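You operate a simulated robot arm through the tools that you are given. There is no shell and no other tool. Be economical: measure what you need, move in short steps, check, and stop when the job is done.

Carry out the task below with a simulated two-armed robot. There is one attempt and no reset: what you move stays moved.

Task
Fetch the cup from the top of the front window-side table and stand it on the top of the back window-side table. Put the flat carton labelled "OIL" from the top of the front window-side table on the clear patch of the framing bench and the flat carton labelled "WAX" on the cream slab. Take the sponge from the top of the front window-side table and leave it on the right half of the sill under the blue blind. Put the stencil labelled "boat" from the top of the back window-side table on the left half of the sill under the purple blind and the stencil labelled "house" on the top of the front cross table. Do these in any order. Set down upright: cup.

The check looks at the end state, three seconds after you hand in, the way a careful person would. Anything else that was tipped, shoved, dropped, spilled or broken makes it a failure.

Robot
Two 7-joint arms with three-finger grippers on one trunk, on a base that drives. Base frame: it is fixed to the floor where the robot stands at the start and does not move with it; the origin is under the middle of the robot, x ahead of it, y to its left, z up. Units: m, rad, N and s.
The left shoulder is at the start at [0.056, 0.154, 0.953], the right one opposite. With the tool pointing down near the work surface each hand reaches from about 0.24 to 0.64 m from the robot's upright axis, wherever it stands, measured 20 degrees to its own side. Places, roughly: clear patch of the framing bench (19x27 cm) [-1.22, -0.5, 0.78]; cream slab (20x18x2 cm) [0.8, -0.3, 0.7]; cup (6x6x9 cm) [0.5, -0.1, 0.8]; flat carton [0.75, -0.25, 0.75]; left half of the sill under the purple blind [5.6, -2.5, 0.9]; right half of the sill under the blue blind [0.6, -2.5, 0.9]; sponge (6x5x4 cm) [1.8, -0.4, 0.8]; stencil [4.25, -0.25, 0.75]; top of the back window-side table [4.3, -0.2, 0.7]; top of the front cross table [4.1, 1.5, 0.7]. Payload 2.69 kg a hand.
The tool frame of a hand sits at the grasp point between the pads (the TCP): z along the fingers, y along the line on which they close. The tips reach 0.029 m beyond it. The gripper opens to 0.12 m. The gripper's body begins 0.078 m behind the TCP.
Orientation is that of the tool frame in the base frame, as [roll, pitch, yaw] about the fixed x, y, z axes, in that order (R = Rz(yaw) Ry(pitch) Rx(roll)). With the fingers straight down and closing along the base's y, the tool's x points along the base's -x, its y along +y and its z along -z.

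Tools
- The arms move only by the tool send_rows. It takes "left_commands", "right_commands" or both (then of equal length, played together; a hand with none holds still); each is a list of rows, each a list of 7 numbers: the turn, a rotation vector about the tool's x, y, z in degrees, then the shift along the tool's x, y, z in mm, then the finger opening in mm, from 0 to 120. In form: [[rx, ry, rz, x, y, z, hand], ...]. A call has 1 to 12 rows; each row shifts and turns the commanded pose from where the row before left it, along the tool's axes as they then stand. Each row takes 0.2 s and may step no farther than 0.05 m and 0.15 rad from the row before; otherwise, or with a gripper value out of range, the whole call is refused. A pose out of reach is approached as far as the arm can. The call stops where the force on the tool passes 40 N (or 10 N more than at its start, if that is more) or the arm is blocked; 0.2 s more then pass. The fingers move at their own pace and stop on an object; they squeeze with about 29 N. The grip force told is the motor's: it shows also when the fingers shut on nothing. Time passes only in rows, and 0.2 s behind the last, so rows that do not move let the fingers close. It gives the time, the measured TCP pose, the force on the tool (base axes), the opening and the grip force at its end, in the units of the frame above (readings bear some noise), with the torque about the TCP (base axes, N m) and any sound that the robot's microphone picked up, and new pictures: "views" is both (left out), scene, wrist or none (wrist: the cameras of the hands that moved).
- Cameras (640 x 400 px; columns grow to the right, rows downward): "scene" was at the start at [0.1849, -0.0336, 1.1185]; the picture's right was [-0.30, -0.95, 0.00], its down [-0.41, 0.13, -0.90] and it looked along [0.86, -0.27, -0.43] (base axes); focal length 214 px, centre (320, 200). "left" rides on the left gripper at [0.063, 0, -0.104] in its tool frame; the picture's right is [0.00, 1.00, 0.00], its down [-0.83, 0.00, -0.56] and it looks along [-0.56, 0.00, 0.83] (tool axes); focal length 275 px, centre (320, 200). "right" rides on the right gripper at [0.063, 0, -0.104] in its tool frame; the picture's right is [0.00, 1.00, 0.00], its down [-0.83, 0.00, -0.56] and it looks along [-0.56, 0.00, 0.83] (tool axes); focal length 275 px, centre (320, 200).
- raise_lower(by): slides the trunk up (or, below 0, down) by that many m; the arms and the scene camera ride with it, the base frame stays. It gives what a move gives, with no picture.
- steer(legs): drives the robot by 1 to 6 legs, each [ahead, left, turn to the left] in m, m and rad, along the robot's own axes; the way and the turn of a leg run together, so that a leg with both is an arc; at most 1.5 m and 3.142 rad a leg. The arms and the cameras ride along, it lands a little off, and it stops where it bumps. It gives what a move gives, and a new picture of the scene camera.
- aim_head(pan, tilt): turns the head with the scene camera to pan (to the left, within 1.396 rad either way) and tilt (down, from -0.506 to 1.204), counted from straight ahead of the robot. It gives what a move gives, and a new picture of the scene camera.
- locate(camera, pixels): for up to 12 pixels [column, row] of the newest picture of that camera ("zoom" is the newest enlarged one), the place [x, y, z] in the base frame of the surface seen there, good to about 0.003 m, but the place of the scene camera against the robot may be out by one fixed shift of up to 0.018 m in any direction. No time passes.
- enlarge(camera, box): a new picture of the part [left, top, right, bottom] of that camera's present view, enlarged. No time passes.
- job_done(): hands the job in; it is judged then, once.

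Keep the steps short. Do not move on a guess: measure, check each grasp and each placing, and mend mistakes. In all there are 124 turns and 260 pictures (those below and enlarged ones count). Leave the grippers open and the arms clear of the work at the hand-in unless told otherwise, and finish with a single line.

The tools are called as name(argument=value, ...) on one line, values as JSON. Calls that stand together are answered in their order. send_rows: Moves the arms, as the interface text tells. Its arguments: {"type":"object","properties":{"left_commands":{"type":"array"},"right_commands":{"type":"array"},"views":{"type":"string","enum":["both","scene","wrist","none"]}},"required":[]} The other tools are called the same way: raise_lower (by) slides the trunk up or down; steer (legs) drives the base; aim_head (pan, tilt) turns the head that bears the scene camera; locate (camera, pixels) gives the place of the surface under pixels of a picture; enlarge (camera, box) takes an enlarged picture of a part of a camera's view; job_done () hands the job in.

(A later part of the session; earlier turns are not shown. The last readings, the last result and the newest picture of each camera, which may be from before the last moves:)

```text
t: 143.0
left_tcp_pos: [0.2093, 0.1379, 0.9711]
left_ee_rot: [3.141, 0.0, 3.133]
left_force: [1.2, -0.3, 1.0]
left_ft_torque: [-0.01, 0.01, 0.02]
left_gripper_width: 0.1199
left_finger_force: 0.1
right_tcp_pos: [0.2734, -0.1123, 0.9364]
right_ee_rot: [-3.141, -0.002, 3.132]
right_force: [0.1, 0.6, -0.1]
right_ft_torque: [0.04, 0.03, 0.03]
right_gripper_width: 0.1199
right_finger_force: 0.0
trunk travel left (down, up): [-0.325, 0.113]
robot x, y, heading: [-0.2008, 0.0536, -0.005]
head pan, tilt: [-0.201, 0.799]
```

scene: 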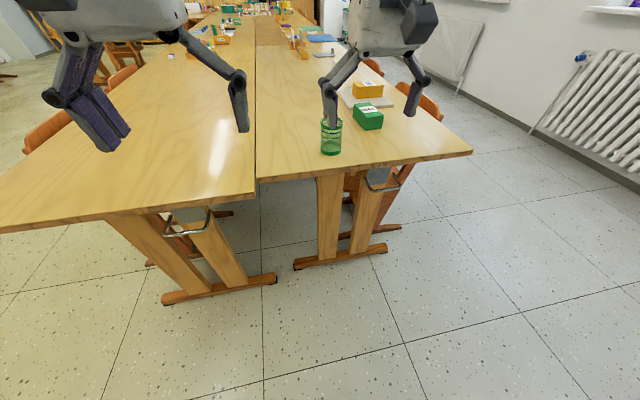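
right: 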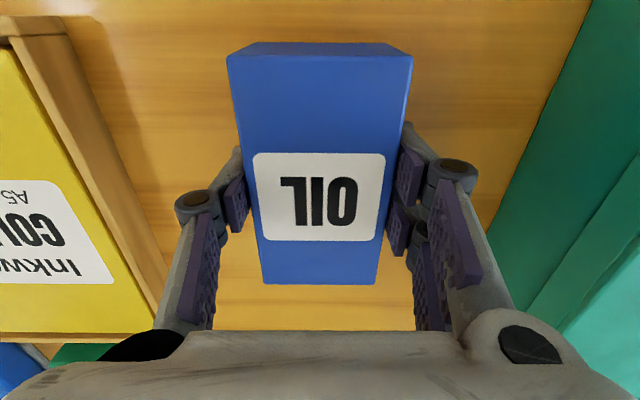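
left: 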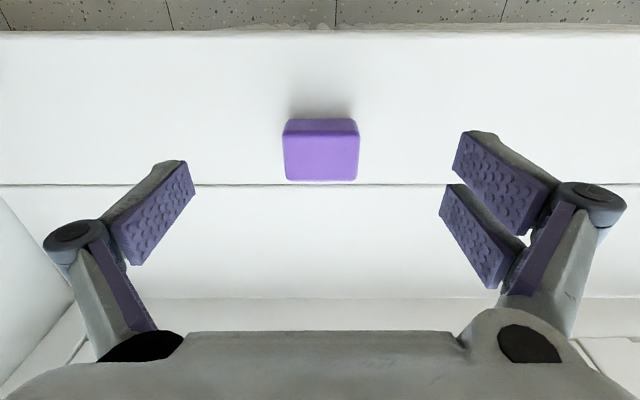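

I'll go ahead 0.16 and look through the right camera at the cup.

steer(legs=[[0.14, 0, 0]])

send_rows(right_commands=[[0, 0, 0, 0, 0, 0, 120]], views="wrist")

```text
t: 144.3
left_tcp_pos: [0.3496, 0.1361, 0.9717]
left_ee_rot: [3.141, 0.001, 3.134]
left_force: [0.1, 0.6, -0.3]
left_ft_torque: [-0.01, 0.04, -0.02]
left_gripper_width: 0.1201
left_finger_force: 0.1
right_tcp_pos: [0.4117, -0.1139, 0.9368]
right_ee_rot: [-3.141, -0.003, 3.135]
right_force: [0.2, -0.3, -0.9]
right_ft_torque: [0.07, 0.01, 0.03]
right_gripper_width: 0.12
right_finger_force: 0.1
trunk travel left (down, up): [-0.325, 0.113]
robot x, y, heading: [-0.0622, 0.0524, -0.006]
head pan, tilt: [-0.201, 0.799]
```

scene: 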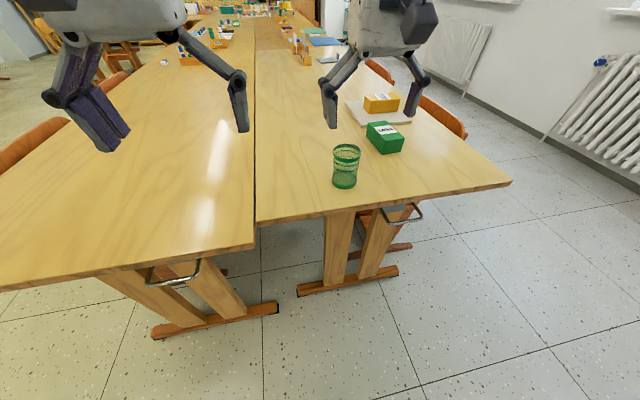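

```text
t: 144.7
left_tcp_pos: [0.3492, 0.137, 0.9714]
left_ee_rot: [3.141, 0.002, 3.134]
left_force: [-0.3, -0.4, 0.5]
left_ft_torque: [0.0, 0.03, 0.04]
left_gripper_width: 0.12
left_finger_force: 0.1
right_tcp_pos: [0.4124, -0.1131, 0.9363]
right_ee_rot: [-3.138, -0.002, 3.135]
right_force: [0.1, 0.3, -0.1]
right_ft_torque: [-0.01, 0.01, -0.01]
right_gripper_width: 0.1198
right_finger_force: 0.0
trunk travel left (down, up): [-0.325, 0.113]
robot x, y, heading: [-0.0592, 0.0487, -0.011]
head pan, tilt: [-0.201, 0.799]
```

right: 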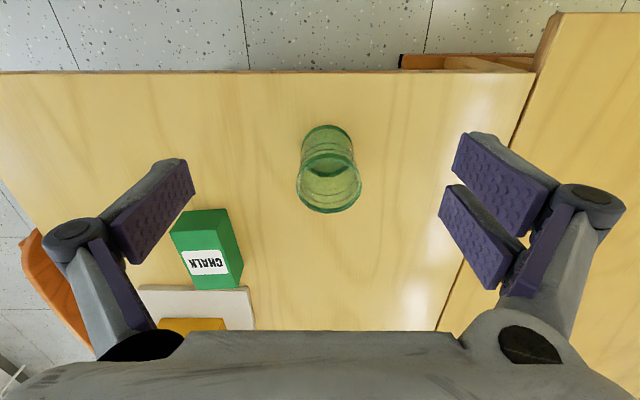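

I'll locate points on the cup's rim and base.

locate(camera="right", pixels=[[298, 183], [360, 183], [328, 211], [329, 153], [326, 126], [303, 145], [350, 145], [328, 185], [215, 215], [240, 285]])

enlarge(camera="right", box=[270, 100, 390, 230])

```text
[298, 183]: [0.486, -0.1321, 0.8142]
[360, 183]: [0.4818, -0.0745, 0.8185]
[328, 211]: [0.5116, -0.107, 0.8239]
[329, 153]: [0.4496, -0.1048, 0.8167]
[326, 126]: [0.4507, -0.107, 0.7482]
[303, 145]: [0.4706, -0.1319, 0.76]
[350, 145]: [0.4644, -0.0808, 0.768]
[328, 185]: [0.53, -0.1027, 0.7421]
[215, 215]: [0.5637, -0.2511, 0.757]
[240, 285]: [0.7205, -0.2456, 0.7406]
```

```text
3.08 times, centred on (330, 165) of right
```

zoom: 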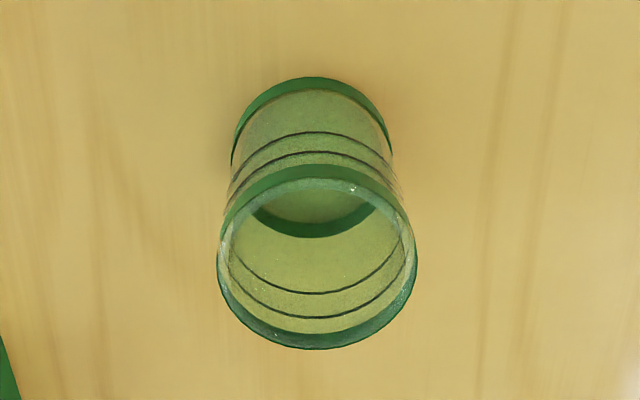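

The cup's centre is (0.481,-0.104) and its rim is at 0.824. I'll move over it, go down to z 0.79 with the fingers on either side, and look.

send_rows(right_commands=[[0, 0, 0, -35, 5, 0, 120], [0, 0, 0, -34, 4, 0, 120], [0, 0, 0, 0, 0, 40, 120], [0, 0, 0, 0, 0, 40, 120], [0, 0, 0, 0, 0, 40, 120], [0, 0, 0, 0, 0, 26, 120], [0, 0, 0, 0, 0, 0, 120]], views="wrist")

```text
t: 146.3
left_tcp_pos: [0.3482, 0.1363, 0.972]
left_ee_rot: [3.141, 0.002, 3.132]
left_force: [-0.3, -0.3, 0.1]
left_ft_torque: [0.04, 0.01, 0.01]
left_gripper_width: 0.1199
left_finger_force: 0.1
right_tcp_pos: [0.4806, -0.1043, 0.7907]
right_ee_rot: [-3.14, -0.002, 3.135]
right_force: [0.1, -0.3, 0.5]
right_ft_torque: [0.03, 0.0, 0.0]
right_gripper_width: 0.1201
right_finger_force: 0.1
trunk travel left (down, up): [-0.325, 0.113]
robot x, y, heading: [-0.0649, 0.05, -0.006]
head pan, tilt: [-0.201, 0.799]
```

right: 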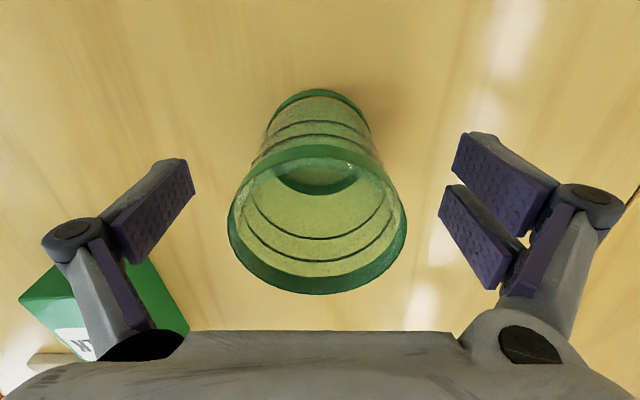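

It is well centred. I'll close and lift gently.

send_rows(right_commands=[[0, 0, 0, 0, 0, 0, 0], [0, 0, 0, 0, 0, 0, 0], [0, 0, 0, 0, 0, 0, 0], [0, 0, 0, 0, 0, 0, 0], [0, 0, 0, 0, 0, -5, 0], [0, 0, 0, 0, 0, -15, 0], [0, 0, 0, 0, 0, -40, 0], [0, 0, 0, 0, 0, -40, 0], [0, 0, 0, 0, 0, -40, 0], [0, 0, 0, 0, 0, -30, 0]], views="wrist")

```text
t: 148.5
left_tcp_pos: [0.3493, 0.1375, 0.9704]
left_ee_rot: [3.14, 0.001, 3.135]
left_force: [-0.4, 0.0, -1.2]
left_ft_torque: [0.02, 0.03, 0.02]
left_gripper_width: 0.1198
left_finger_force: 0.0
right_tcp_pos: [0.4791, -0.1058, 0.9621]
right_ee_rot: [-3.14, -0.003, 3.135]
right_force: [0.1, 0.0, -1.1]
right_ft_torque: [0.01, 0.0, 0.01]
right_gripper_width: 0.0567
right_finger_force: 28.8
trunk travel left (down, up): [-0.325, 0.113]
robot x, y, heading: [-0.0629, 0.0511, -0.01]
head pan, tilt: [-0.201, 0.799]
```

right: 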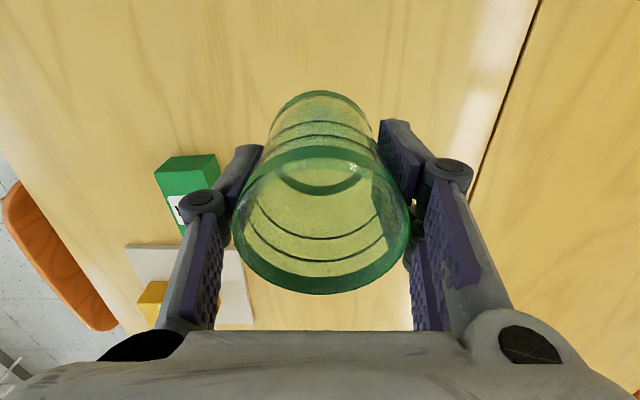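

The cup is held upright. I'll back off, move to the aisle and drive along the window side toward the back table, facing +x.

steer(legs=[[-0.2, 0, 0], [0, -1.35, 0], [1.5, 0, 0], [1.3, 0, 0]])

aim_head(pan=0.3, tilt=0.3)

```text
t: 173.6
left_tcp_pos: [2.9661, -1.1967, 0.9722]
left_ee_rot: [3.141, 0.002, -3.131]
left_force: [0.3, 0.4, -0.8]
left_ft_torque: [0.02, 0.02, -0.02]
left_gripper_width: 0.12
left_finger_force: 0.2
right_tcp_pos: [3.1036, -1.4352, 0.962]
right_ee_rot: [-3.141, -0.001, -3.128]
right_force: [1.0, 0.2, -0.3]
right_ft_torque: [-0.01, -0.01, 0.02]
right_gripper_width: 0.0565
right_finger_force: 28.9
trunk travel left (down, up): [-0.325, 0.113]
robot x, y, heading: [2.5555, -1.2897, 0.01]
head pan, tilt: [-0.201, 0.799]
```

scene: 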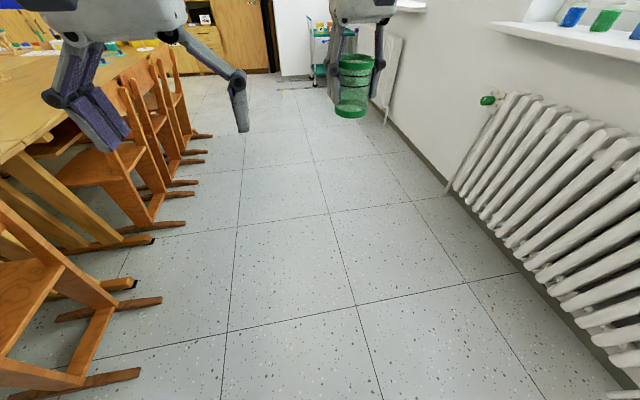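

```text
t: 174.5
left_tcp_pos: [2.9671, -1.1957, 0.9712]
left_ee_rot: [-3.141, 0.001, -3.129]
left_force: [0.2, -0.8, -0.7]
left_ft_torque: [0.04, -0.02, -0.02]
left_gripper_width: 0.1201
left_finger_force: 0.0
right_tcp_pos: [3.1035, -1.4363, 0.9615]
right_ee_rot: [-3.14, -0.003, -3.13]
right_force: [-0.1, -0.1, -0.3]
right_ft_torque: [0.0, 0.02, 0.02]
right_gripper_width: 0.0561
right_finger_force: 29.4
trunk travel left (down, up): [-0.325, 0.113]
robot x, y, heading: [2.5594, -1.2937, 0.009]
head pan, tilt: [0.3, 0.3]
```

scene: 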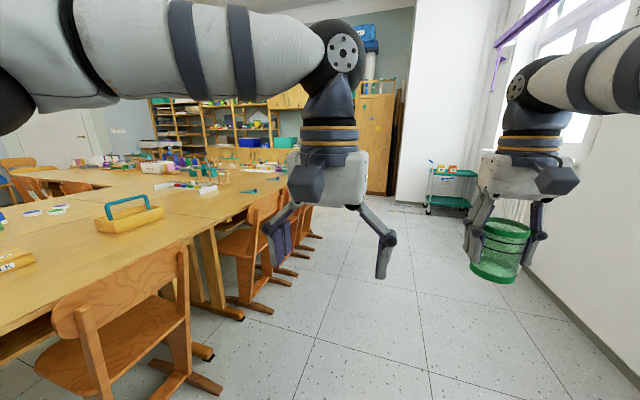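

I'll drive ahead 1.5 and turn left to face the back table.

steer(legs=[[1.5, 0, 0], [0.1, 0, 0], [0, 0, 1.56]])

aim_head(pan=0.0, tilt=0.75)

```text
t: 186.5
left_tcp_pos: [4.077, -0.8648, 0.9713]
left_ee_rot: [3.141, 0.001, -1.572]
left_force: [0.6, -0.7, 0.2]
left_ft_torque: [0.01, 0.0, -0.02]
left_gripper_width: 0.1196
left_finger_force: 0.1
right_tcp_pos: [4.3183, -0.7313, 0.9615]
right_ee_rot: [-3.14, -0.002, -1.57]
right_force: [-0.4, 0.0, 0.0]
right_ft_torque: [0.01, -0.03, -0.04]
right_gripper_width: 0.0565
right_finger_force: 28.7
trunk travel left (down, up): [-0.325, 0.113]
robot x, y, heading: [4.1647, -1.2794, 1.568]
head pan, tilt: [0.3, 0.3]
```

scene: 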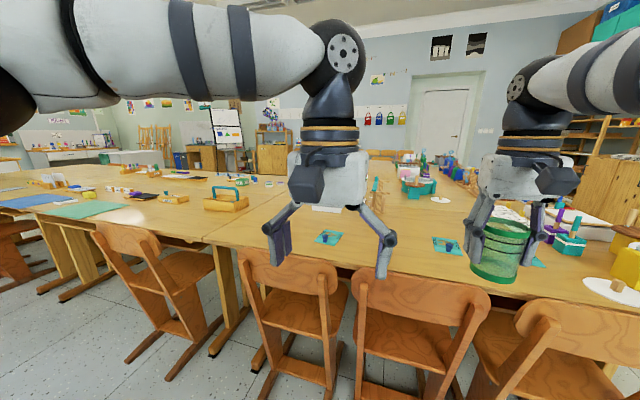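

```text
t: 187.4
left_tcp_pos: [4.0764, -0.866, 0.9711]
left_ee_rot: [3.14, 0.003, -1.573]
left_force: [-0.6, 0.5, 0.3]
left_ft_torque: [0.0, 0.01, -0.02]
left_gripper_width: 0.1203
left_finger_force: 0.0
right_tcp_pos: [4.3173, -0.7306, 0.9627]
right_ee_rot: [-3.14, -0.001, -1.572]
right_force: [0.4, 0.2, -1.3]
right_ft_torque: [0.0, -0.01, 0.0]
right_gripper_width: 0.0566
right_finger_force: 28.9
trunk travel left (down, up): [-0.325, 0.113]
robot x, y, heading: [4.1619, -1.2763, 1.572]
head pan, tilt: [0.0, 0.75]
```

scene: 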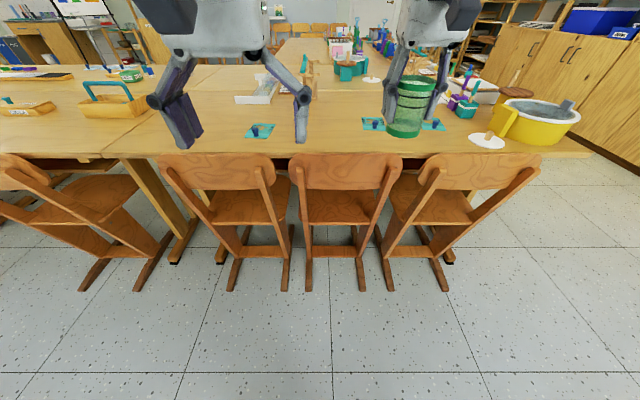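

I see flat teal pieces with knobs at (260,131), (375,124), (434,125). I'll enlarge to read them and locate things.

enlarge(camera="scene", box=[220, 60, 480, 160])

locate(camera="scene", pixels=[[258, 135], [375, 128], [436, 127], [250, 155], [310, 130], [340, 110], [485, 140], [230, 152], [335, 155], [235, 290], [260, 100], [330, 85]])

```text
2.46 times, centred on (350, 110) of scene
```

zoom: 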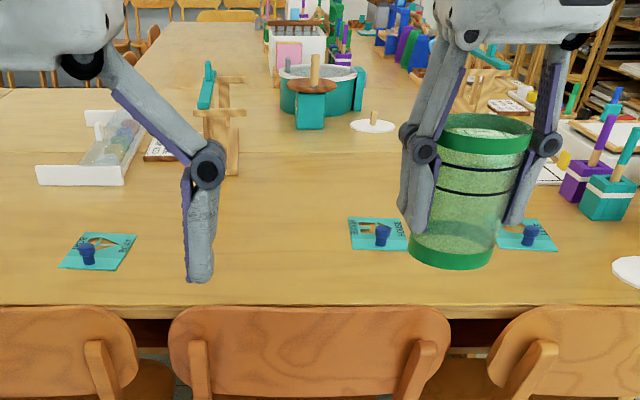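

```text
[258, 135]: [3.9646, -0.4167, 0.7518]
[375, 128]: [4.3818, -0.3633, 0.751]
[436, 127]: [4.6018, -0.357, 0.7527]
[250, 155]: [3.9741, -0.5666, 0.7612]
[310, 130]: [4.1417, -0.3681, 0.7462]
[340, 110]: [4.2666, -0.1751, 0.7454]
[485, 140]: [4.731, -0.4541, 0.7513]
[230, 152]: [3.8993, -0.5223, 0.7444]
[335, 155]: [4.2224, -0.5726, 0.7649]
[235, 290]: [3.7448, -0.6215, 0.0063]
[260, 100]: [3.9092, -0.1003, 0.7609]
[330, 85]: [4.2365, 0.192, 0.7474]
```

Stencils lie at (3.96,-0.42), (4.38,-0.36) and (4.60,-0.36). I'll set the cup on the clear wood near (4.18,-0.33). Drive 0.12 left, 0.35 ahead.

steer(legs=[[0, 0.14, 0], [0.34, 0, 0]])

send_rows(right_commands=[[0, 0, 0, -30, 0, 20, 0]], views="wrist")

```text
t: 190.9
left_tcp_pos: [3.9369, -0.5255, 0.9701]
left_ee_rot: [-3.141, 0.001, -1.572]
left_force: [0.1, 0.1, 0.6]
left_ft_torque: [-0.02, 0.04, 0.06]
left_gripper_width: 0.1204
left_finger_force: 0.0
right_tcp_pos: [4.1793, -0.395, 0.9611]
right_ee_rot: [-3.138, -0.003, -1.573]
right_force: [0.1, -0.5, -0.8]
right_ft_torque: [-0.01, 0.01, 0.0]
right_gripper_width: 0.0562
right_finger_force: 29.1
trunk travel left (down, up): [-0.325, 0.113]
robot x, y, heading: [4.024, -0.9382, 1.567]
head pan, tilt: [0.0, 0.75]
```

scene: 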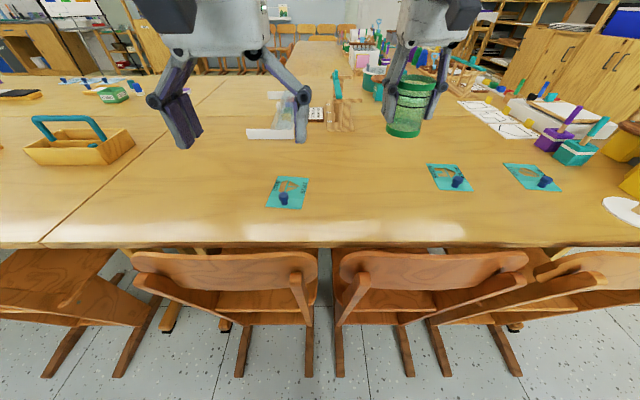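

```text
t: 191.3
left_tcp_pos: [3.9385, -0.525, 0.9711]
left_ee_rot: [3.141, 0.001, -1.573]
left_force: [-0.5, 1.3, -0.4]
left_ft_torque: [-0.02, 0.03, 0.03]
left_gripper_width: 0.1201
left_finger_force: 0.0
right_tcp_pos: [4.179, -0.3623, 0.9397]
right_ee_rot: [-3.139, -0.005, -1.574]
right_force: [-0.3, 0.2, -1.3]
right_ft_torque: [-0.03, 0.03, 0.0]
right_gripper_width: 0.0564
right_finger_force: 29.5
trunk travel left (down, up): [-0.325, 0.113]
robot x, y, heading: [4.024, -0.9364, 1.568]
head pan, tilt: [0.0, 0.75]
```

right: 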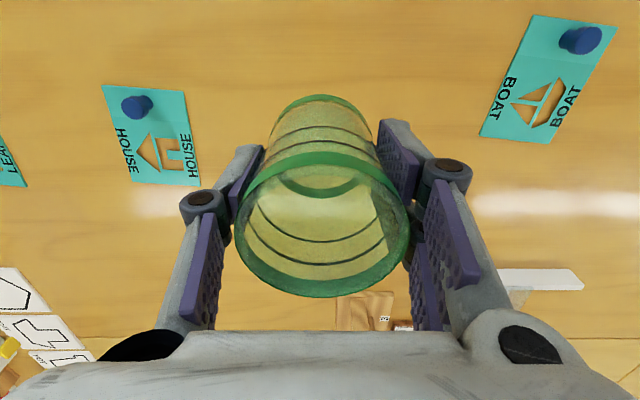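

HOUSE is at (150,135), BOAT at (550,80), and a third is LEAF. I'll locate them and the table surface.

locate(camera="right", pixels=[[104, 88], [184, 92], [200, 184], [132, 182], [137, 105], [532, 18], [615, 27], [480, 135], [548, 142], [582, 40], [230, 100], [450, 200]])

```text
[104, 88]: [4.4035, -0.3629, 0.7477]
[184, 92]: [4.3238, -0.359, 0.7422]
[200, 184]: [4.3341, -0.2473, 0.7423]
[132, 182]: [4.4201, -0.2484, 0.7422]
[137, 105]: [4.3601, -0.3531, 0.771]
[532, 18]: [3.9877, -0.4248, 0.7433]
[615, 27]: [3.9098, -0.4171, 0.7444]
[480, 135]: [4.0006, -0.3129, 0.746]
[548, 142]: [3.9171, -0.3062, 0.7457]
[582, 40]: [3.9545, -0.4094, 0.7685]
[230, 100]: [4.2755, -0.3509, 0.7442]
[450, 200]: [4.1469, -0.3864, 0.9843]
```

Table z≈0.743. I'll lower the cup at (4.18,-0.33) to just above it.

send_rows(right_commands=[[0, 0, 0, -35, 0, 0, 0], [0, 0, 0, 0, 0, 45, 0], [0, 0, 0, 0, 0, 45, 0], [0, 0, 0, 0, 0, 45, 0], [0, 0, 0, 0, 0, 6, 0], [0, 0, 0, 0, 0, 0, 0]], views="none")

send_rows(right_commands=[[0, 0, 0, 0, 0, 2, 0], [0, 0, 0, 0, 0, 2, 0], [0, 0, 0, 0, 0, 0, 0]], views="none")

```text
t: 192.7
left_tcp_pos: [3.9382, -0.5256, 0.9708]
left_ee_rot: [3.14, 0.002, -1.572]
left_force: [-0.5, -0.1, -0.5]
left_ft_torque: [0.01, -0.03, 0.02]
left_gripper_width: 0.1201
left_finger_force: 0.1
right_tcp_pos: [4.1796, -0.3615, 0.7935]
right_ee_rot: [-3.139, -0.001, -1.573]
right_force: [0.0, -0.2, 0.3]
right_ft_torque: [0.02, -0.01, 0.01]
right_gripper_width: 0.0564
right_finger_force: 29.1
right hand out of reach, approached as far as the arm can: row 1
trunk travel left (down, up): [-0.325, 0.113]
robot x, y, heading: [4.0284, -0.9393, 1.57]
head pan, tilt: [0.0, 0.75]
```

```text
t: 193.5
left_tcp_pos: [3.9369, -0.5261, 0.9716]
left_ee_rot: [-3.142, 0.002, -1.572]
left_force: [1.2, 0.8, -1.0]
left_ft_torque: [0.02, -0.06, 0.0]
left_gripper_width: 0.1202
left_finger_force: 0.0
right_tcp_pos: [4.1818, -0.3608, 0.7919]
right_ee_rot: [-3.139, -0.003, -1.572]
right_force: [-0.6, 0.3, 0.6]
right_ft_torque: [-0.01, 0.0, -0.03]
right_gripper_width: 0.0563
right_finger_force: 29.1
trunk travel left (down, up): [-0.325, 0.113]
robot x, y, heading: [4.026, -0.9397, 1.573]
head pan, tilt: [0.0, 0.75]
```

The cup is at y=-0.361, which is fine. I'll keep creeping down.

send_rows(right_commands=[[0, 0, 0, 0, 0, 1, 0], [0, 0, 0, 0, 0, 1, 0], [0, 0, 0, 0, 0, 0, 0]], views="wrist")

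```text
t: 194.3
left_tcp_pos: [3.9369, -0.5277, 0.9719]
left_ee_rot: [-3.142, 0.002, -1.572]
left_force: [-0.7, -0.4, 1.0]
left_ft_torque: [0.0, -0.01, -0.02]
left_gripper_width: 0.1202
left_finger_force: 0.1
right_tcp_pos: [4.1811, -0.3606, 0.7919]
right_ee_rot: [-3.139, 0.002, -1.573]
right_force: [1.6, 0.8, 14.3]
right_ft_torque: [-0.07, 0.07, -0.01]
right_gripper_width: 0.0562
right_finger_force: 29.2
trunk travel left (down, up): [-0.325, 0.113]
robot x, y, heading: [4.0286, -0.94, 1.568]
head pan, tilt: [0.0, 0.75]
```

right: 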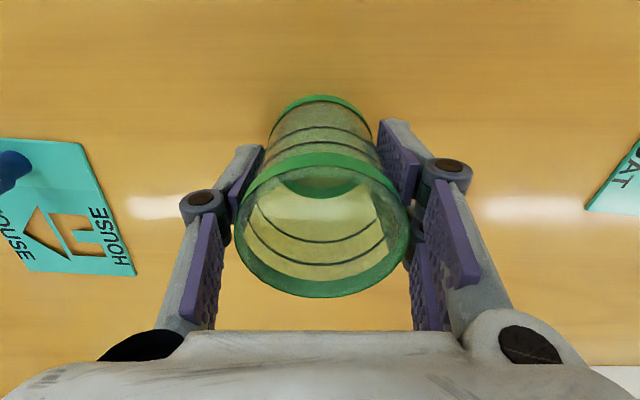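

Firm contact (14 N). I'll ease up 1 mm, open and rise straight.

send_rows(right_commands=[[0, 0, 0, 0, 0, -1, 0], [0, 0, 0, 0, 0, 0, 110], [0, 0, 0, 0, 0, 0, 110], [0, 0, 0, 0, 0, 0, 110], [0, 0, 0, 0, 0, -25, 110], [0, 0, 0, 0, 0, -40, 110], [0, 0, 0, 0, 0, -45, 110], [0, 0, 0, 20, 0, -40, 110]], views="both")

```text
t: 196.1
left_tcp_pos: [3.9368, -0.5263, 0.9715]
left_ee_rot: [-3.14, 0.002, -1.572]
left_force: [-0.5, 0.3, -0.1]
left_ft_torque: [0.02, 0.03, -0.02]
left_gripper_width: 0.1201
left_finger_force: 0.1
right_tcp_pos: [4.1791, -0.3814, 0.9422]
right_ee_rot: [-3.139, -0.002, -1.572]
right_force: [-0.7, -1.3, 0.8]
right_ft_torque: [0.02, -0.02, 0.02]
right_gripper_width: 0.1101
right_finger_force: 0.0
trunk travel left (down, up): [-0.325, 0.113]
robot x, y, heading: [4.0254, -0.9347, 1.564]
head pan, tilt: [0.0, 0.75]
```

scene: 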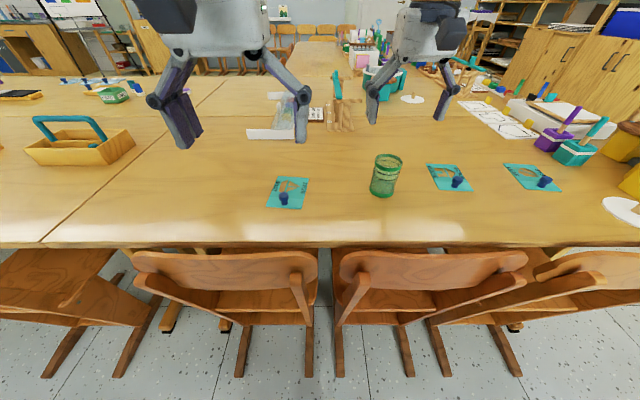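
right: 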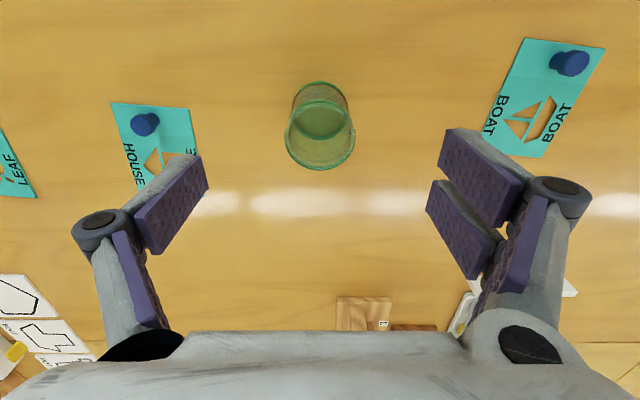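

The cup stands upright. Now BOAT with the left hand, gripping its knob; I'll bring the left hand over it and look.

send_rows(left_commands=[[0, 0, 0, -25, 0, 25, 70], [0, 0, 0, -25, 0, 25, 70], [0, 0, 0, -25, 0, 25, 70]], views="wrist")

```text
t: 196.9
left_tcp_pos: [3.9362, -0.4503, 0.8962]
left_ee_rot: [3.141, 0.002, -1.574]
left_force: [-0.1, 0.2, -0.5]
left_ft_torque: [-0.01, 0.01, 0.04]
left_gripper_width: 0.07
left_finger_force: 0.0
right_tcp_pos: [4.1803, -0.3796, 0.9411]
right_ee_rot: [-3.139, -0.001, -1.574]
right_force: [0.8, -0.5, -0.8]
right_ft_torque: [-0.02, 0.03, -0.02]
right_gripper_width: 0.11
right_finger_force: 0.1
trunk travel left (down, up): [-0.325, 0.113]
robot x, y, heading: [4.0234, -0.9369, 1.569]
head pan, tilt: [0.0, 0.75]
```

left: 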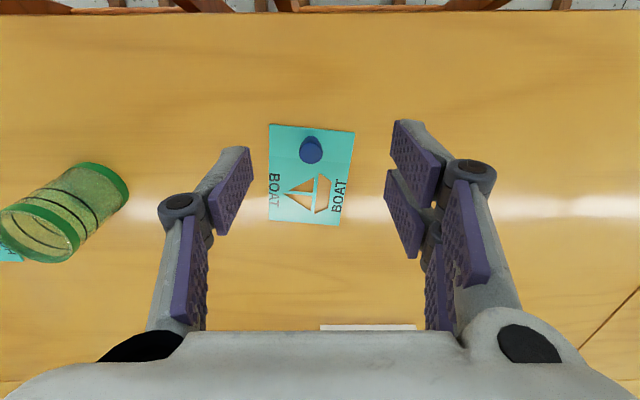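

enlarge(camera="left", box=[250, 110, 370, 240])

locate(camera="left", pixels=[[311, 155], [302, 152], [320, 152], [311, 145], [270, 126], [353, 132], [268, 220], [342, 223], [311, 138], [312, 160]])

```text
3.08 times, centred on (310, 175) of left
```

zoom: 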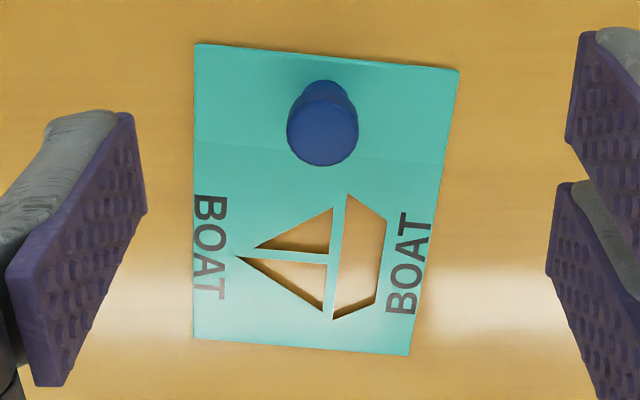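

```text
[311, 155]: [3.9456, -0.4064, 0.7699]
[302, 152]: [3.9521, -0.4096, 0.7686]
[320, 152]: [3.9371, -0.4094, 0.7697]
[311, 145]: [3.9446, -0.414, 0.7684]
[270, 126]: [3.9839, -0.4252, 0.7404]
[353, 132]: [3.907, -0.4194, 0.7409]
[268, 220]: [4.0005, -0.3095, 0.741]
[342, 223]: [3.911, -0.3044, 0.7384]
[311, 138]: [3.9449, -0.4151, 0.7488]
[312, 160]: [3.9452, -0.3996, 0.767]
```

The knob's centre is (3.945,-0.408), its top at 0.769. I'll go over it and down to z 0.779 so the tips stay above the plate, then close.

send_rows(left_commands=[[0, 0, 0, -42, -8.6, 0, 70], [0, 0, 0, 0, 0, 45, 70], [0, 0, 0, 0, 0, 45, 70], [0, 0, 0, 0, 0, 27, 70], [0, 0, 0, 0, 0, 0, 70]], views="wrist")

```text
t: 198.1
left_tcp_pos: [3.9467, -0.4089, 0.7795]
left_ee_rot: [3.141, 0.001, -1.573]
left_force: [0.2, 0.6, 0.8]
left_ft_torque: [0.01, -0.03, 0.01]
left_gripper_width: 0.0699
left_finger_force: 0.0
right_tcp_pos: [4.1805, -0.3804, 0.9406]
right_ee_rot: [-3.14, -0.002, -1.573]
right_force: [-0.2, 0.1, -0.6]
right_ft_torque: [-0.03, 0.0, -0.03]
right_gripper_width: 0.1099
right_finger_force: 0.1
trunk travel left (down, up): [-0.325, 0.113]
robot x, y, heading: [4.0256, -0.9377, 1.568]
head pan, tilt: [0.0, 0.75]
```

left: 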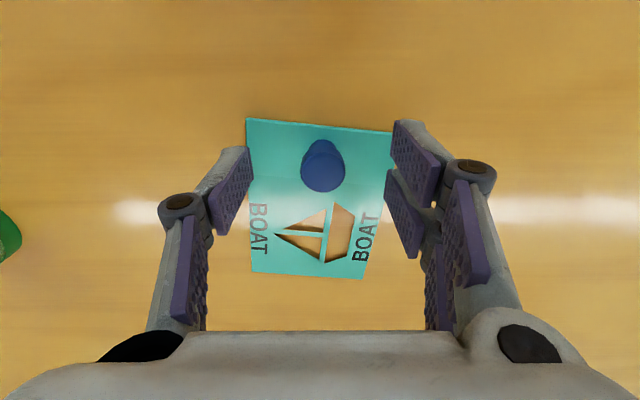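

The knob is centred. I'll close and lift a little.

send_rows(left_commands=[[0, 0, 0, 0, 0, 0, 0], [0, 0, 0, 0, 0, 0, 0], [0, 0, 0, 0, 0, 0, 0], [0, 0, 0, 0, 0, 0, 0], [0, 0, 0, 0, 0, -5, 0], [0, 0, 0, 0, 0, -10, 0], [0, 0, 0, 0, 0, -25, 0], [0, 0, 0, 0, 0, 0, 0]], views="wrist")

```text
t: 199.9
left_tcp_pos: [3.9466, -0.4083, 0.8205]
left_ee_rot: [3.141, 0.002, -1.571]
left_force: [-0.5, 0.4, -0.6]
left_ft_torque: [0.04, 0.01, -0.02]
left_gripper_width: 0.0192
left_finger_force: 29.4
right_tcp_pos: [4.181, -0.3801, 0.9416]
right_ee_rot: [-3.14, -0.001, -1.573]
right_force: [-0.3, 0.6, 0.5]
right_ft_torque: [0.0, 0.0, -0.02]
right_gripper_width: 0.1099
right_finger_force: 0.0
trunk travel left (down, up): [-0.325, 0.113]
robot x, y, heading: [4.0298, -0.9351, 1.569]
head pan, tilt: [0.0, 0.75]
```

left: 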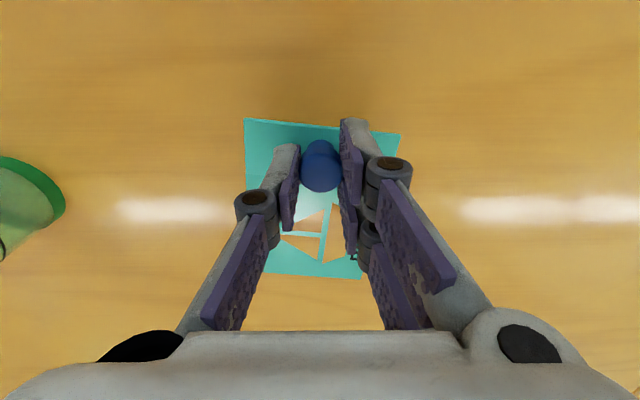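

BOAT is held. I'll raise it to about 0.95 and draw it back, then shift the robot 0.2 right toward HOUSE.

send_rows(left_commands=[[0, 0, 0, 0, 0, -40, 0], [0, 0, 0, 0, 0, -40, 0], [0, 0, 0, 0, 0, -40, 0], [0, 0, 0, 30, 0, -20, 0], [0, 0, 0, 40, 0, 0, 0], [0, 0, 0, 30, 0, 0, 0]], views="none")

steer(legs=[[0, -0.2, 0]])

send_rows(right_commands=[[0, 0, 0, 0, 0, 40, 70]], views="wrist")

```text
t: 201.3
left_tcp_pos: [3.9454, -0.509, 0.9619]
left_ee_rot: [3.141, 0.004, -1.574]
left_force: [0.3, 0.2, 0.2]
left_ft_torque: [0.02, -0.01, -0.01]
left_gripper_width: 0.0195
left_finger_force: 28.7
right_tcp_pos: [4.1811, -0.3806, 0.9415]
right_ee_rot: [-3.139, -0.002, -1.572]
right_force: [0.6, 0.1, -0.1]
right_ft_torque: [-0.01, -0.02, 0.0]
right_gripper_width: 0.11
right_finger_force: 0.1
trunk travel left (down, up): [-0.325, 0.113]
robot x, y, heading: [4.0241, -0.9374, 1.565]
head pan, tilt: [0.0, 0.75]
```

```text
t: 203.5
left_tcp_pos: [4.1447, -0.5095, 0.9608]
left_ee_rot: [3.14, 0.002, -1.57]
left_force: [-0.1, -0.6, -0.8]
left_ft_torque: [-0.01, 0.04, 0.02]
left_gripper_width: 0.0195
left_finger_force: 28.7
right_tcp_pos: [4.3796, -0.381, 0.9413]
right_ee_rot: [-3.141, -0.002, -1.572]
right_force: [0.2, -0.4, 0.5]
right_ft_torque: [0.0, -0.02, -0.05]
right_gripper_width: 0.1099
right_finger_force: 0.0
trunk travel left (down, up): [-0.325, 0.113]
robot x, y, heading: [4.2213, -0.9358, 1.568]
head pan, tilt: [0.0, 0.75]
```

scene: 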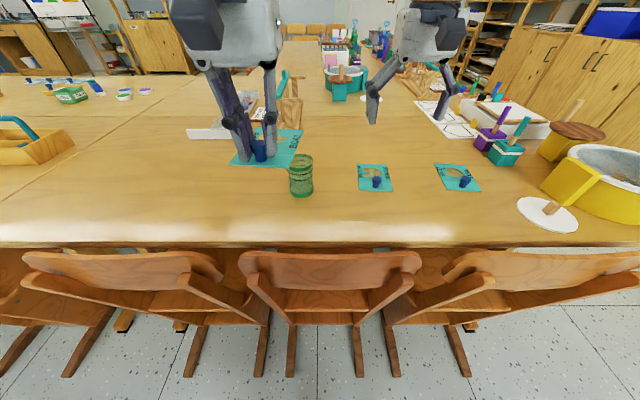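

```text
t: 203.9
left_tcp_pos: [4.1449, -0.5094, 0.961]
left_ee_rot: [-3.141, 0.001, -1.574]
left_force: [0.0, -0.2, -0.3]
left_ft_torque: [-0.03, -0.07, 0.02]
left_gripper_width: 0.0195
left_finger_force: 28.7
right_tcp_pos: [4.3792, -0.381, 0.9003]
right_ee_rot: [3.141, -0.002, -1.571]
right_force: [0.8, 0.7, 0.3]
right_ft_torque: [0.01, -0.01, 0.03]
right_gripper_width: 0.07
right_finger_force: 0.0
trunk travel left (down, up): [-0.325, 0.113]
robot x, y, heading: [4.2266, -0.9386, 1.569]
head pan, tilt: [0.0, 0.75]
```

right: 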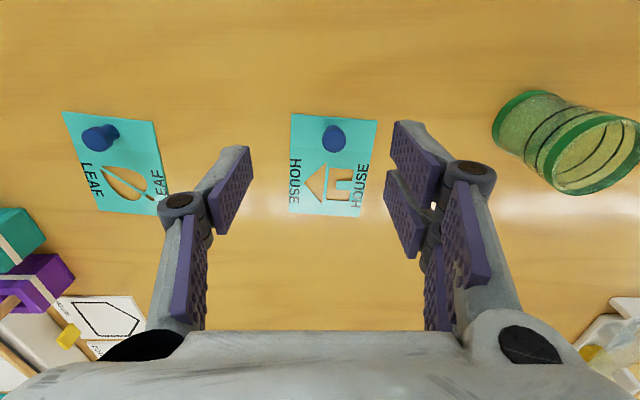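

locate(camera="right", pixels=[[334, 139], [325, 138], [344, 138], [334, 131], [334, 147], [300, 118], [375, 122], [334, 126], [290, 210], [360, 214]])

enlarge(camera="right", box=[270, 100, 390, 230])

```text
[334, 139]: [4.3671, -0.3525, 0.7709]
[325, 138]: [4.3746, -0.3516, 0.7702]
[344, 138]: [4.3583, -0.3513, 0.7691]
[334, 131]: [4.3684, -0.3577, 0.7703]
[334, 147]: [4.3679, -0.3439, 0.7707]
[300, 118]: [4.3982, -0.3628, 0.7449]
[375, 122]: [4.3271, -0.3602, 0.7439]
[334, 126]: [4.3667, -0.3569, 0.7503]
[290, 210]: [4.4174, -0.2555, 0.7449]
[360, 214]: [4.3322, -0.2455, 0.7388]
```

```text
3.08 times, centred on (330, 165) of right
```

zoom: 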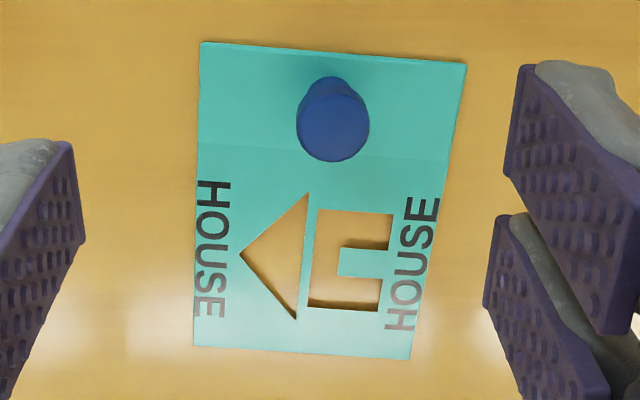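

The HOUSE knob's centre is (4.367,-0.350). I'll go over it and down to 0.780.

send_rows(right_commands=[[0, 0, 0, -31, 12, 0, 70], [0, 0, 0, 0, 0, 45, 70], [0, 0, 0, 0, 0, 45, 70], [0, 0, 0, 0, 0, 30, 70], [0, 0, 0, 0, 0, 0, 70]], views="wrist")

```text
t: 205.1
left_tcp_pos: [4.1458, -0.5097, 0.9606]
left_ee_rot: [-3.141, 0.001, -1.571]
left_force: [-0.4, -0.8, 0.1]
left_ft_torque: [-0.02, 0.01, -0.04]
left_gripper_width: 0.0192
left_finger_force: 29.3
right_tcp_pos: [4.3678, -0.3493, 0.7823]
right_ee_rot: [-3.14, -0.002, -1.571]
right_force: [1.6, -0.3, 0.4]
right_ft_torque: [-0.02, 0.01, -0.03]
right_gripper_width: 0.0701
right_finger_force: 0.0
trunk travel left (down, up): [-0.325, 0.113]
robot x, y, heading: [4.2267, -0.9377, 1.573]
head pan, tilt: [0.0, 0.75]
```

right: 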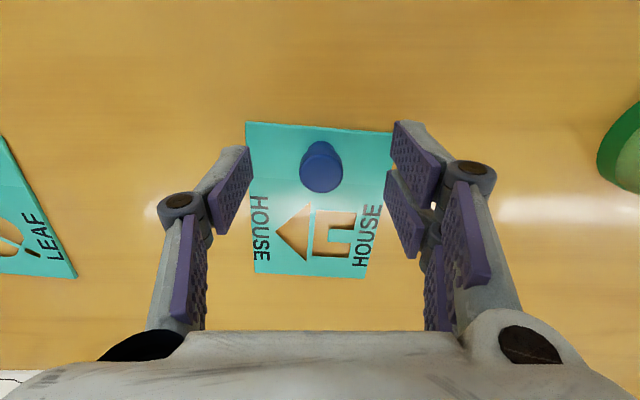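

The knob is centred. I'll go 2 mm lower, close and lift.

send_rows(right_commands=[[0, 0, 0, 0, 0, 2, 70], [0, 0, 0, 0, 0, 0, 0], [0, 0, 0, 0, 0, 0, 0], [0, 0, 0, 0, 0, 0, 0], [0, 0, 0, 0, 0, 0, 0], [0, 0, 0, 0, 0, -5, 0], [0, 0, 0, 0, 0, -15, 0], [0, 0, 0, 0, 0, -40, 0], [0, 0, 0, 0, 0, -40, 0], [0, 0, 0, 0, 0, -40, 0], [0, 0, 0, 30, 0, -20, 0], [0, 0, 0, 40, 0, 0, 0]], views="wrist")

```text
t: 207.7
left_tcp_pos: [4.1468, -0.5083, 0.9609]
left_ee_rot: [3.139, 0.004, -1.572]
left_force: [0.1, -0.1, -1.4]
left_ft_torque: [-0.03, 0.03, 0.03]
left_gripper_width: 0.0196
left_finger_force: 29.1
right_tcp_pos: [4.3714, -0.4256, 0.9382]
right_ee_rot: [-3.139, -0.001, -1.573]
right_force: [1.1, -0.2, -0.5]
right_ft_torque: [0.0, -0.02, -0.01]
right_gripper_width: 0.0197
right_finger_force: 29.1
right hand out of reach, approached as far as the arm can: row 10
trunk travel left (down, up): [-0.325, 0.113]
robot x, y, heading: [4.2244, -0.9373, 1.576]
head pan, tilt: [0.0, 0.75]
```

right: 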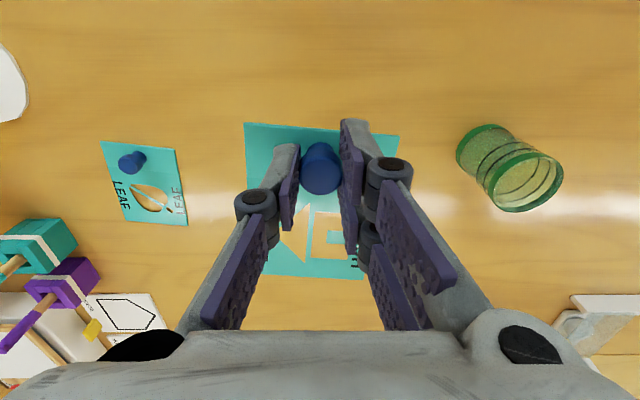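

Both stencils are held. I'll back off, turn round to the window and slide toward the purple-blind sill.

steer(legs=[[-0.45, 0, 0], [0, 0, 3.135], [0, 1.2, 0]])

aim_head(pan=0.0, tilt=0.1)

```text
t: 226.9
left_tcp_pos: [5.513, -1.8269, 0.9608]
left_ee_rot: [3.141, 0.0, 1.559]
left_force: [0.0, -0.5, -0.1]
left_ft_torque: [-0.01, 0.0, 0.0]
left_gripper_width: 0.0197
left_finger_force: 28.8
right_tcp_pos: [5.2862, -1.9094, 0.9376]
right_ee_rot: [-3.141, -0.002, 1.558]
right_force: [-0.4, -0.6, -0.2]
right_ft_torque: [0.02, -0.03, 0.02]
right_gripper_width: 0.0196
right_finger_force: 28.3
trunk travel left (down, up): [-0.325, 0.113]
robot x, y, heading: [5.4372, -1.403, -1.582]
head pan, tilt: [0.0, 0.75]
```

scene: 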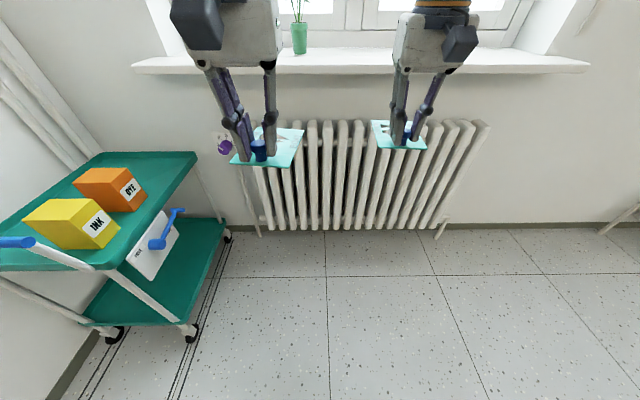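

```text
t: 227.9
left_tcp_pos: [5.5134, -1.8272, 0.9603]
left_ee_rot: [3.142, 0.002, 1.559]
left_force: [-0.2, 0.5, 0.5]
left_ft_torque: [0.01, 0.02, 0.01]
left_gripper_width: 0.0196
left_finger_force: 29.0
right_tcp_pos: [5.2872, -1.9099, 0.9375]
right_ee_rot: [-3.139, -0.003, 1.558]
right_force: [-0.2, -0.4, -0.3]
right_ft_torque: [0.03, -0.01, 0.0]
right_gripper_width: 0.0196
right_finger_force: 28.9
trunk travel left (down, up): [-0.325, 0.113]
robot x, y, heading: [5.4371, -1.4002, -1.579]
head pan, tilt: [0.0, 0.099]
```

scene: 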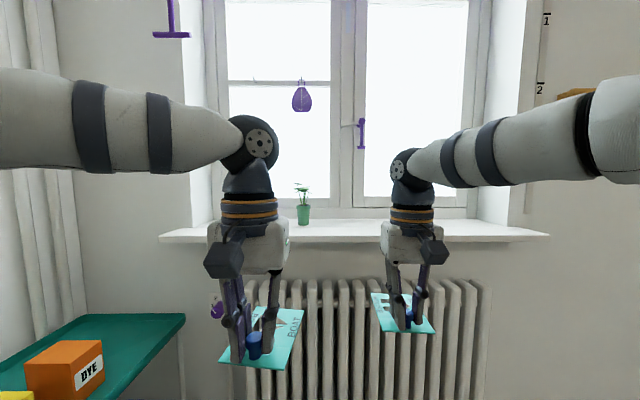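

Purple fittings, so this is the purple-blind sill. I'll locate its ends, edge, and the plant.

locate(camera="scene", pixels=[[163, 237], [545, 236], [340, 238], [190, 230], [190, 236], [340, 228], [303, 222], [200, 228], [350, 205], [185, 318]])

enlarge(camera="scene", box=[140, 170, 400, 270])

aim_head(pan=0.0, tilt=-0.45)

```text
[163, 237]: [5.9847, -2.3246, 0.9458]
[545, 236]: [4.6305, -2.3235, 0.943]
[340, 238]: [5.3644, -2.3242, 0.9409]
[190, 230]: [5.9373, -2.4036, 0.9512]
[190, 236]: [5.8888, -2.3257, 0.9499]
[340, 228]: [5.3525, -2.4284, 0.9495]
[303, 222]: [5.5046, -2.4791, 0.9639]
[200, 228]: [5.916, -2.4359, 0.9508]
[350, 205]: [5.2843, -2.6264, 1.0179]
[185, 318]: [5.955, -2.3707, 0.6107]
```

```text
2.46 times, centred on (270, 220) of scene
```

zoom: 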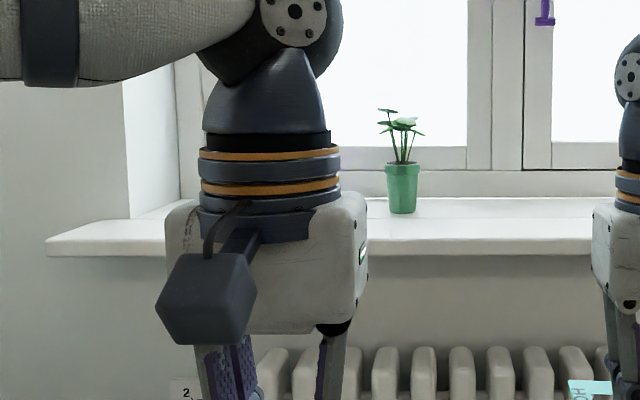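

```text
t: 228.9
left_tcp_pos: [5.5127, -1.8278, 0.9605]
left_ee_rot: [-3.142, 0.001, 1.56]
left_force: [0.4, 0.6, 0.1]
left_ft_torque: [0.01, -0.01, 0.02]
left_gripper_width: 0.0193
left_finger_force: 28.6
right_tcp_pos: [5.287, -1.9093, 0.9371]
right_ee_rot: [-3.138, -0.001, 1.559]
right_force: [0.6, -0.5, -0.4]
right_ft_torque: [0.0, 0.0, 0.0]
right_gripper_width: 0.0193
right_finger_force: 28.6
trunk travel left (down, up): [-0.325, 0.113]
robot x, y, heading: [5.4364, -1.4026, -1.58]
head pan, tilt: [0.0, -0.45]
```

scene: 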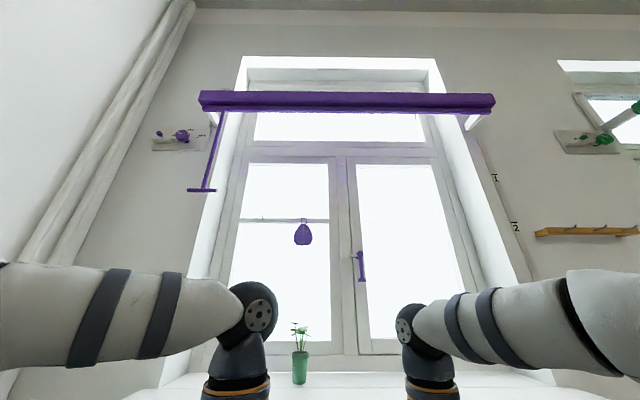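

The left half is x 5.31–5.98, the plant stands at x≈5.50, and I aim for x≈5.70. A cart stands on the left; I'll measure it before driving.

aim_head(pan=0.6, tilt=0.7)

send_rows(right_commands=[[0, 0, 0, 45, 0, 0, 0], [0, 0, 0, 45, 0, 0, 0], [0, 0, 0, 45, 0, 0, 0], [0, 0, 0, 45, 0, 0, 0]], views="wrist")

```text
t: 230.2
left_tcp_pos: [5.5129, -1.8264, 0.9606]
left_ee_rot: [3.14, 0.002, 1.559]
left_force: [0.7, 0.4, -0.2]
left_ft_torque: [0.02, 0.0, 0.0]
left_gripper_width: 0.0195
left_finger_force: 28.7
right_tcp_pos: [5.2871, -1.9092, 0.9369]
right_ee_rot: [-3.138, 0.0, 1.558]
right_force: [0.6, 0.2, -0.4]
right_ft_torque: [-0.01, -0.03, -0.01]
right_gripper_width: 0.0192
right_finger_force: 29.3
trunk travel left (down, up): [-0.325, 0.113]
robot x, y, heading: [5.4365, -1.3953, -1.583]
head pan, tilt: [0.6, 0.7]
```

scene: 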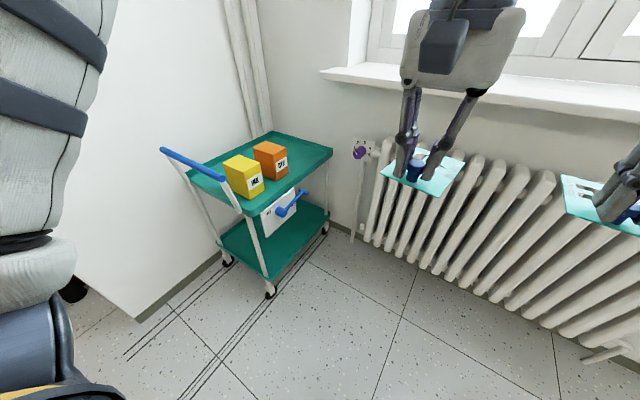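

```text
t: 231.2
left_tcp_pos: [5.5121, -1.8267, 0.9604]
left_ee_rot: [-3.141, 0.0, 1.558]
left_force: [-0.3, 0.4, -0.4]
left_ft_torque: [-0.01, 0.02, 0.0]
left_gripper_width: 0.0193
left_finger_force: 29.3
right_tcp_pos: [5.2865, -1.7268, 0.9388]
right_ee_rot: [-3.139, 0.0, 1.559]
right_force: [-0.4, 0.5, -0.9]
right_ft_torque: [0.01, -0.01, 0.0]
right_gripper_width: 0.0194
right_finger_force: 28.9
trunk travel left (down, up): [-0.325, 0.113]
robot x, y, heading: [5.4391, -1.4016, -1.585]
head pan, tilt: [0.6, 0.7]
```

right: 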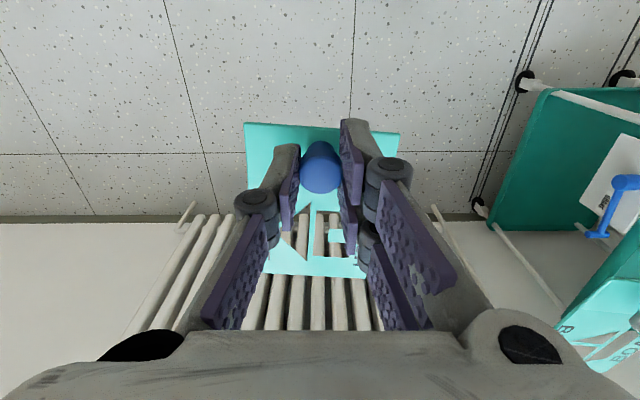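

locate(camera="scene", pixels=[[250, 213], [333, 153], [268, 292], [324, 230], [165, 150], [225, 185], [262, 145], [240, 160], [272, 275]])

```text
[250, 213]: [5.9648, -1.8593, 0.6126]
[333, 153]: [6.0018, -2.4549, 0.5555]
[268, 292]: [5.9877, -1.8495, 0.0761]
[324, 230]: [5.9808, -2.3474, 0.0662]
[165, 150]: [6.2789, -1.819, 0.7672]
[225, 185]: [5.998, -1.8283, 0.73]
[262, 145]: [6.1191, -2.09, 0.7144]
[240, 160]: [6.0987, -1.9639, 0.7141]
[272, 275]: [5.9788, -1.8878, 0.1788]
```

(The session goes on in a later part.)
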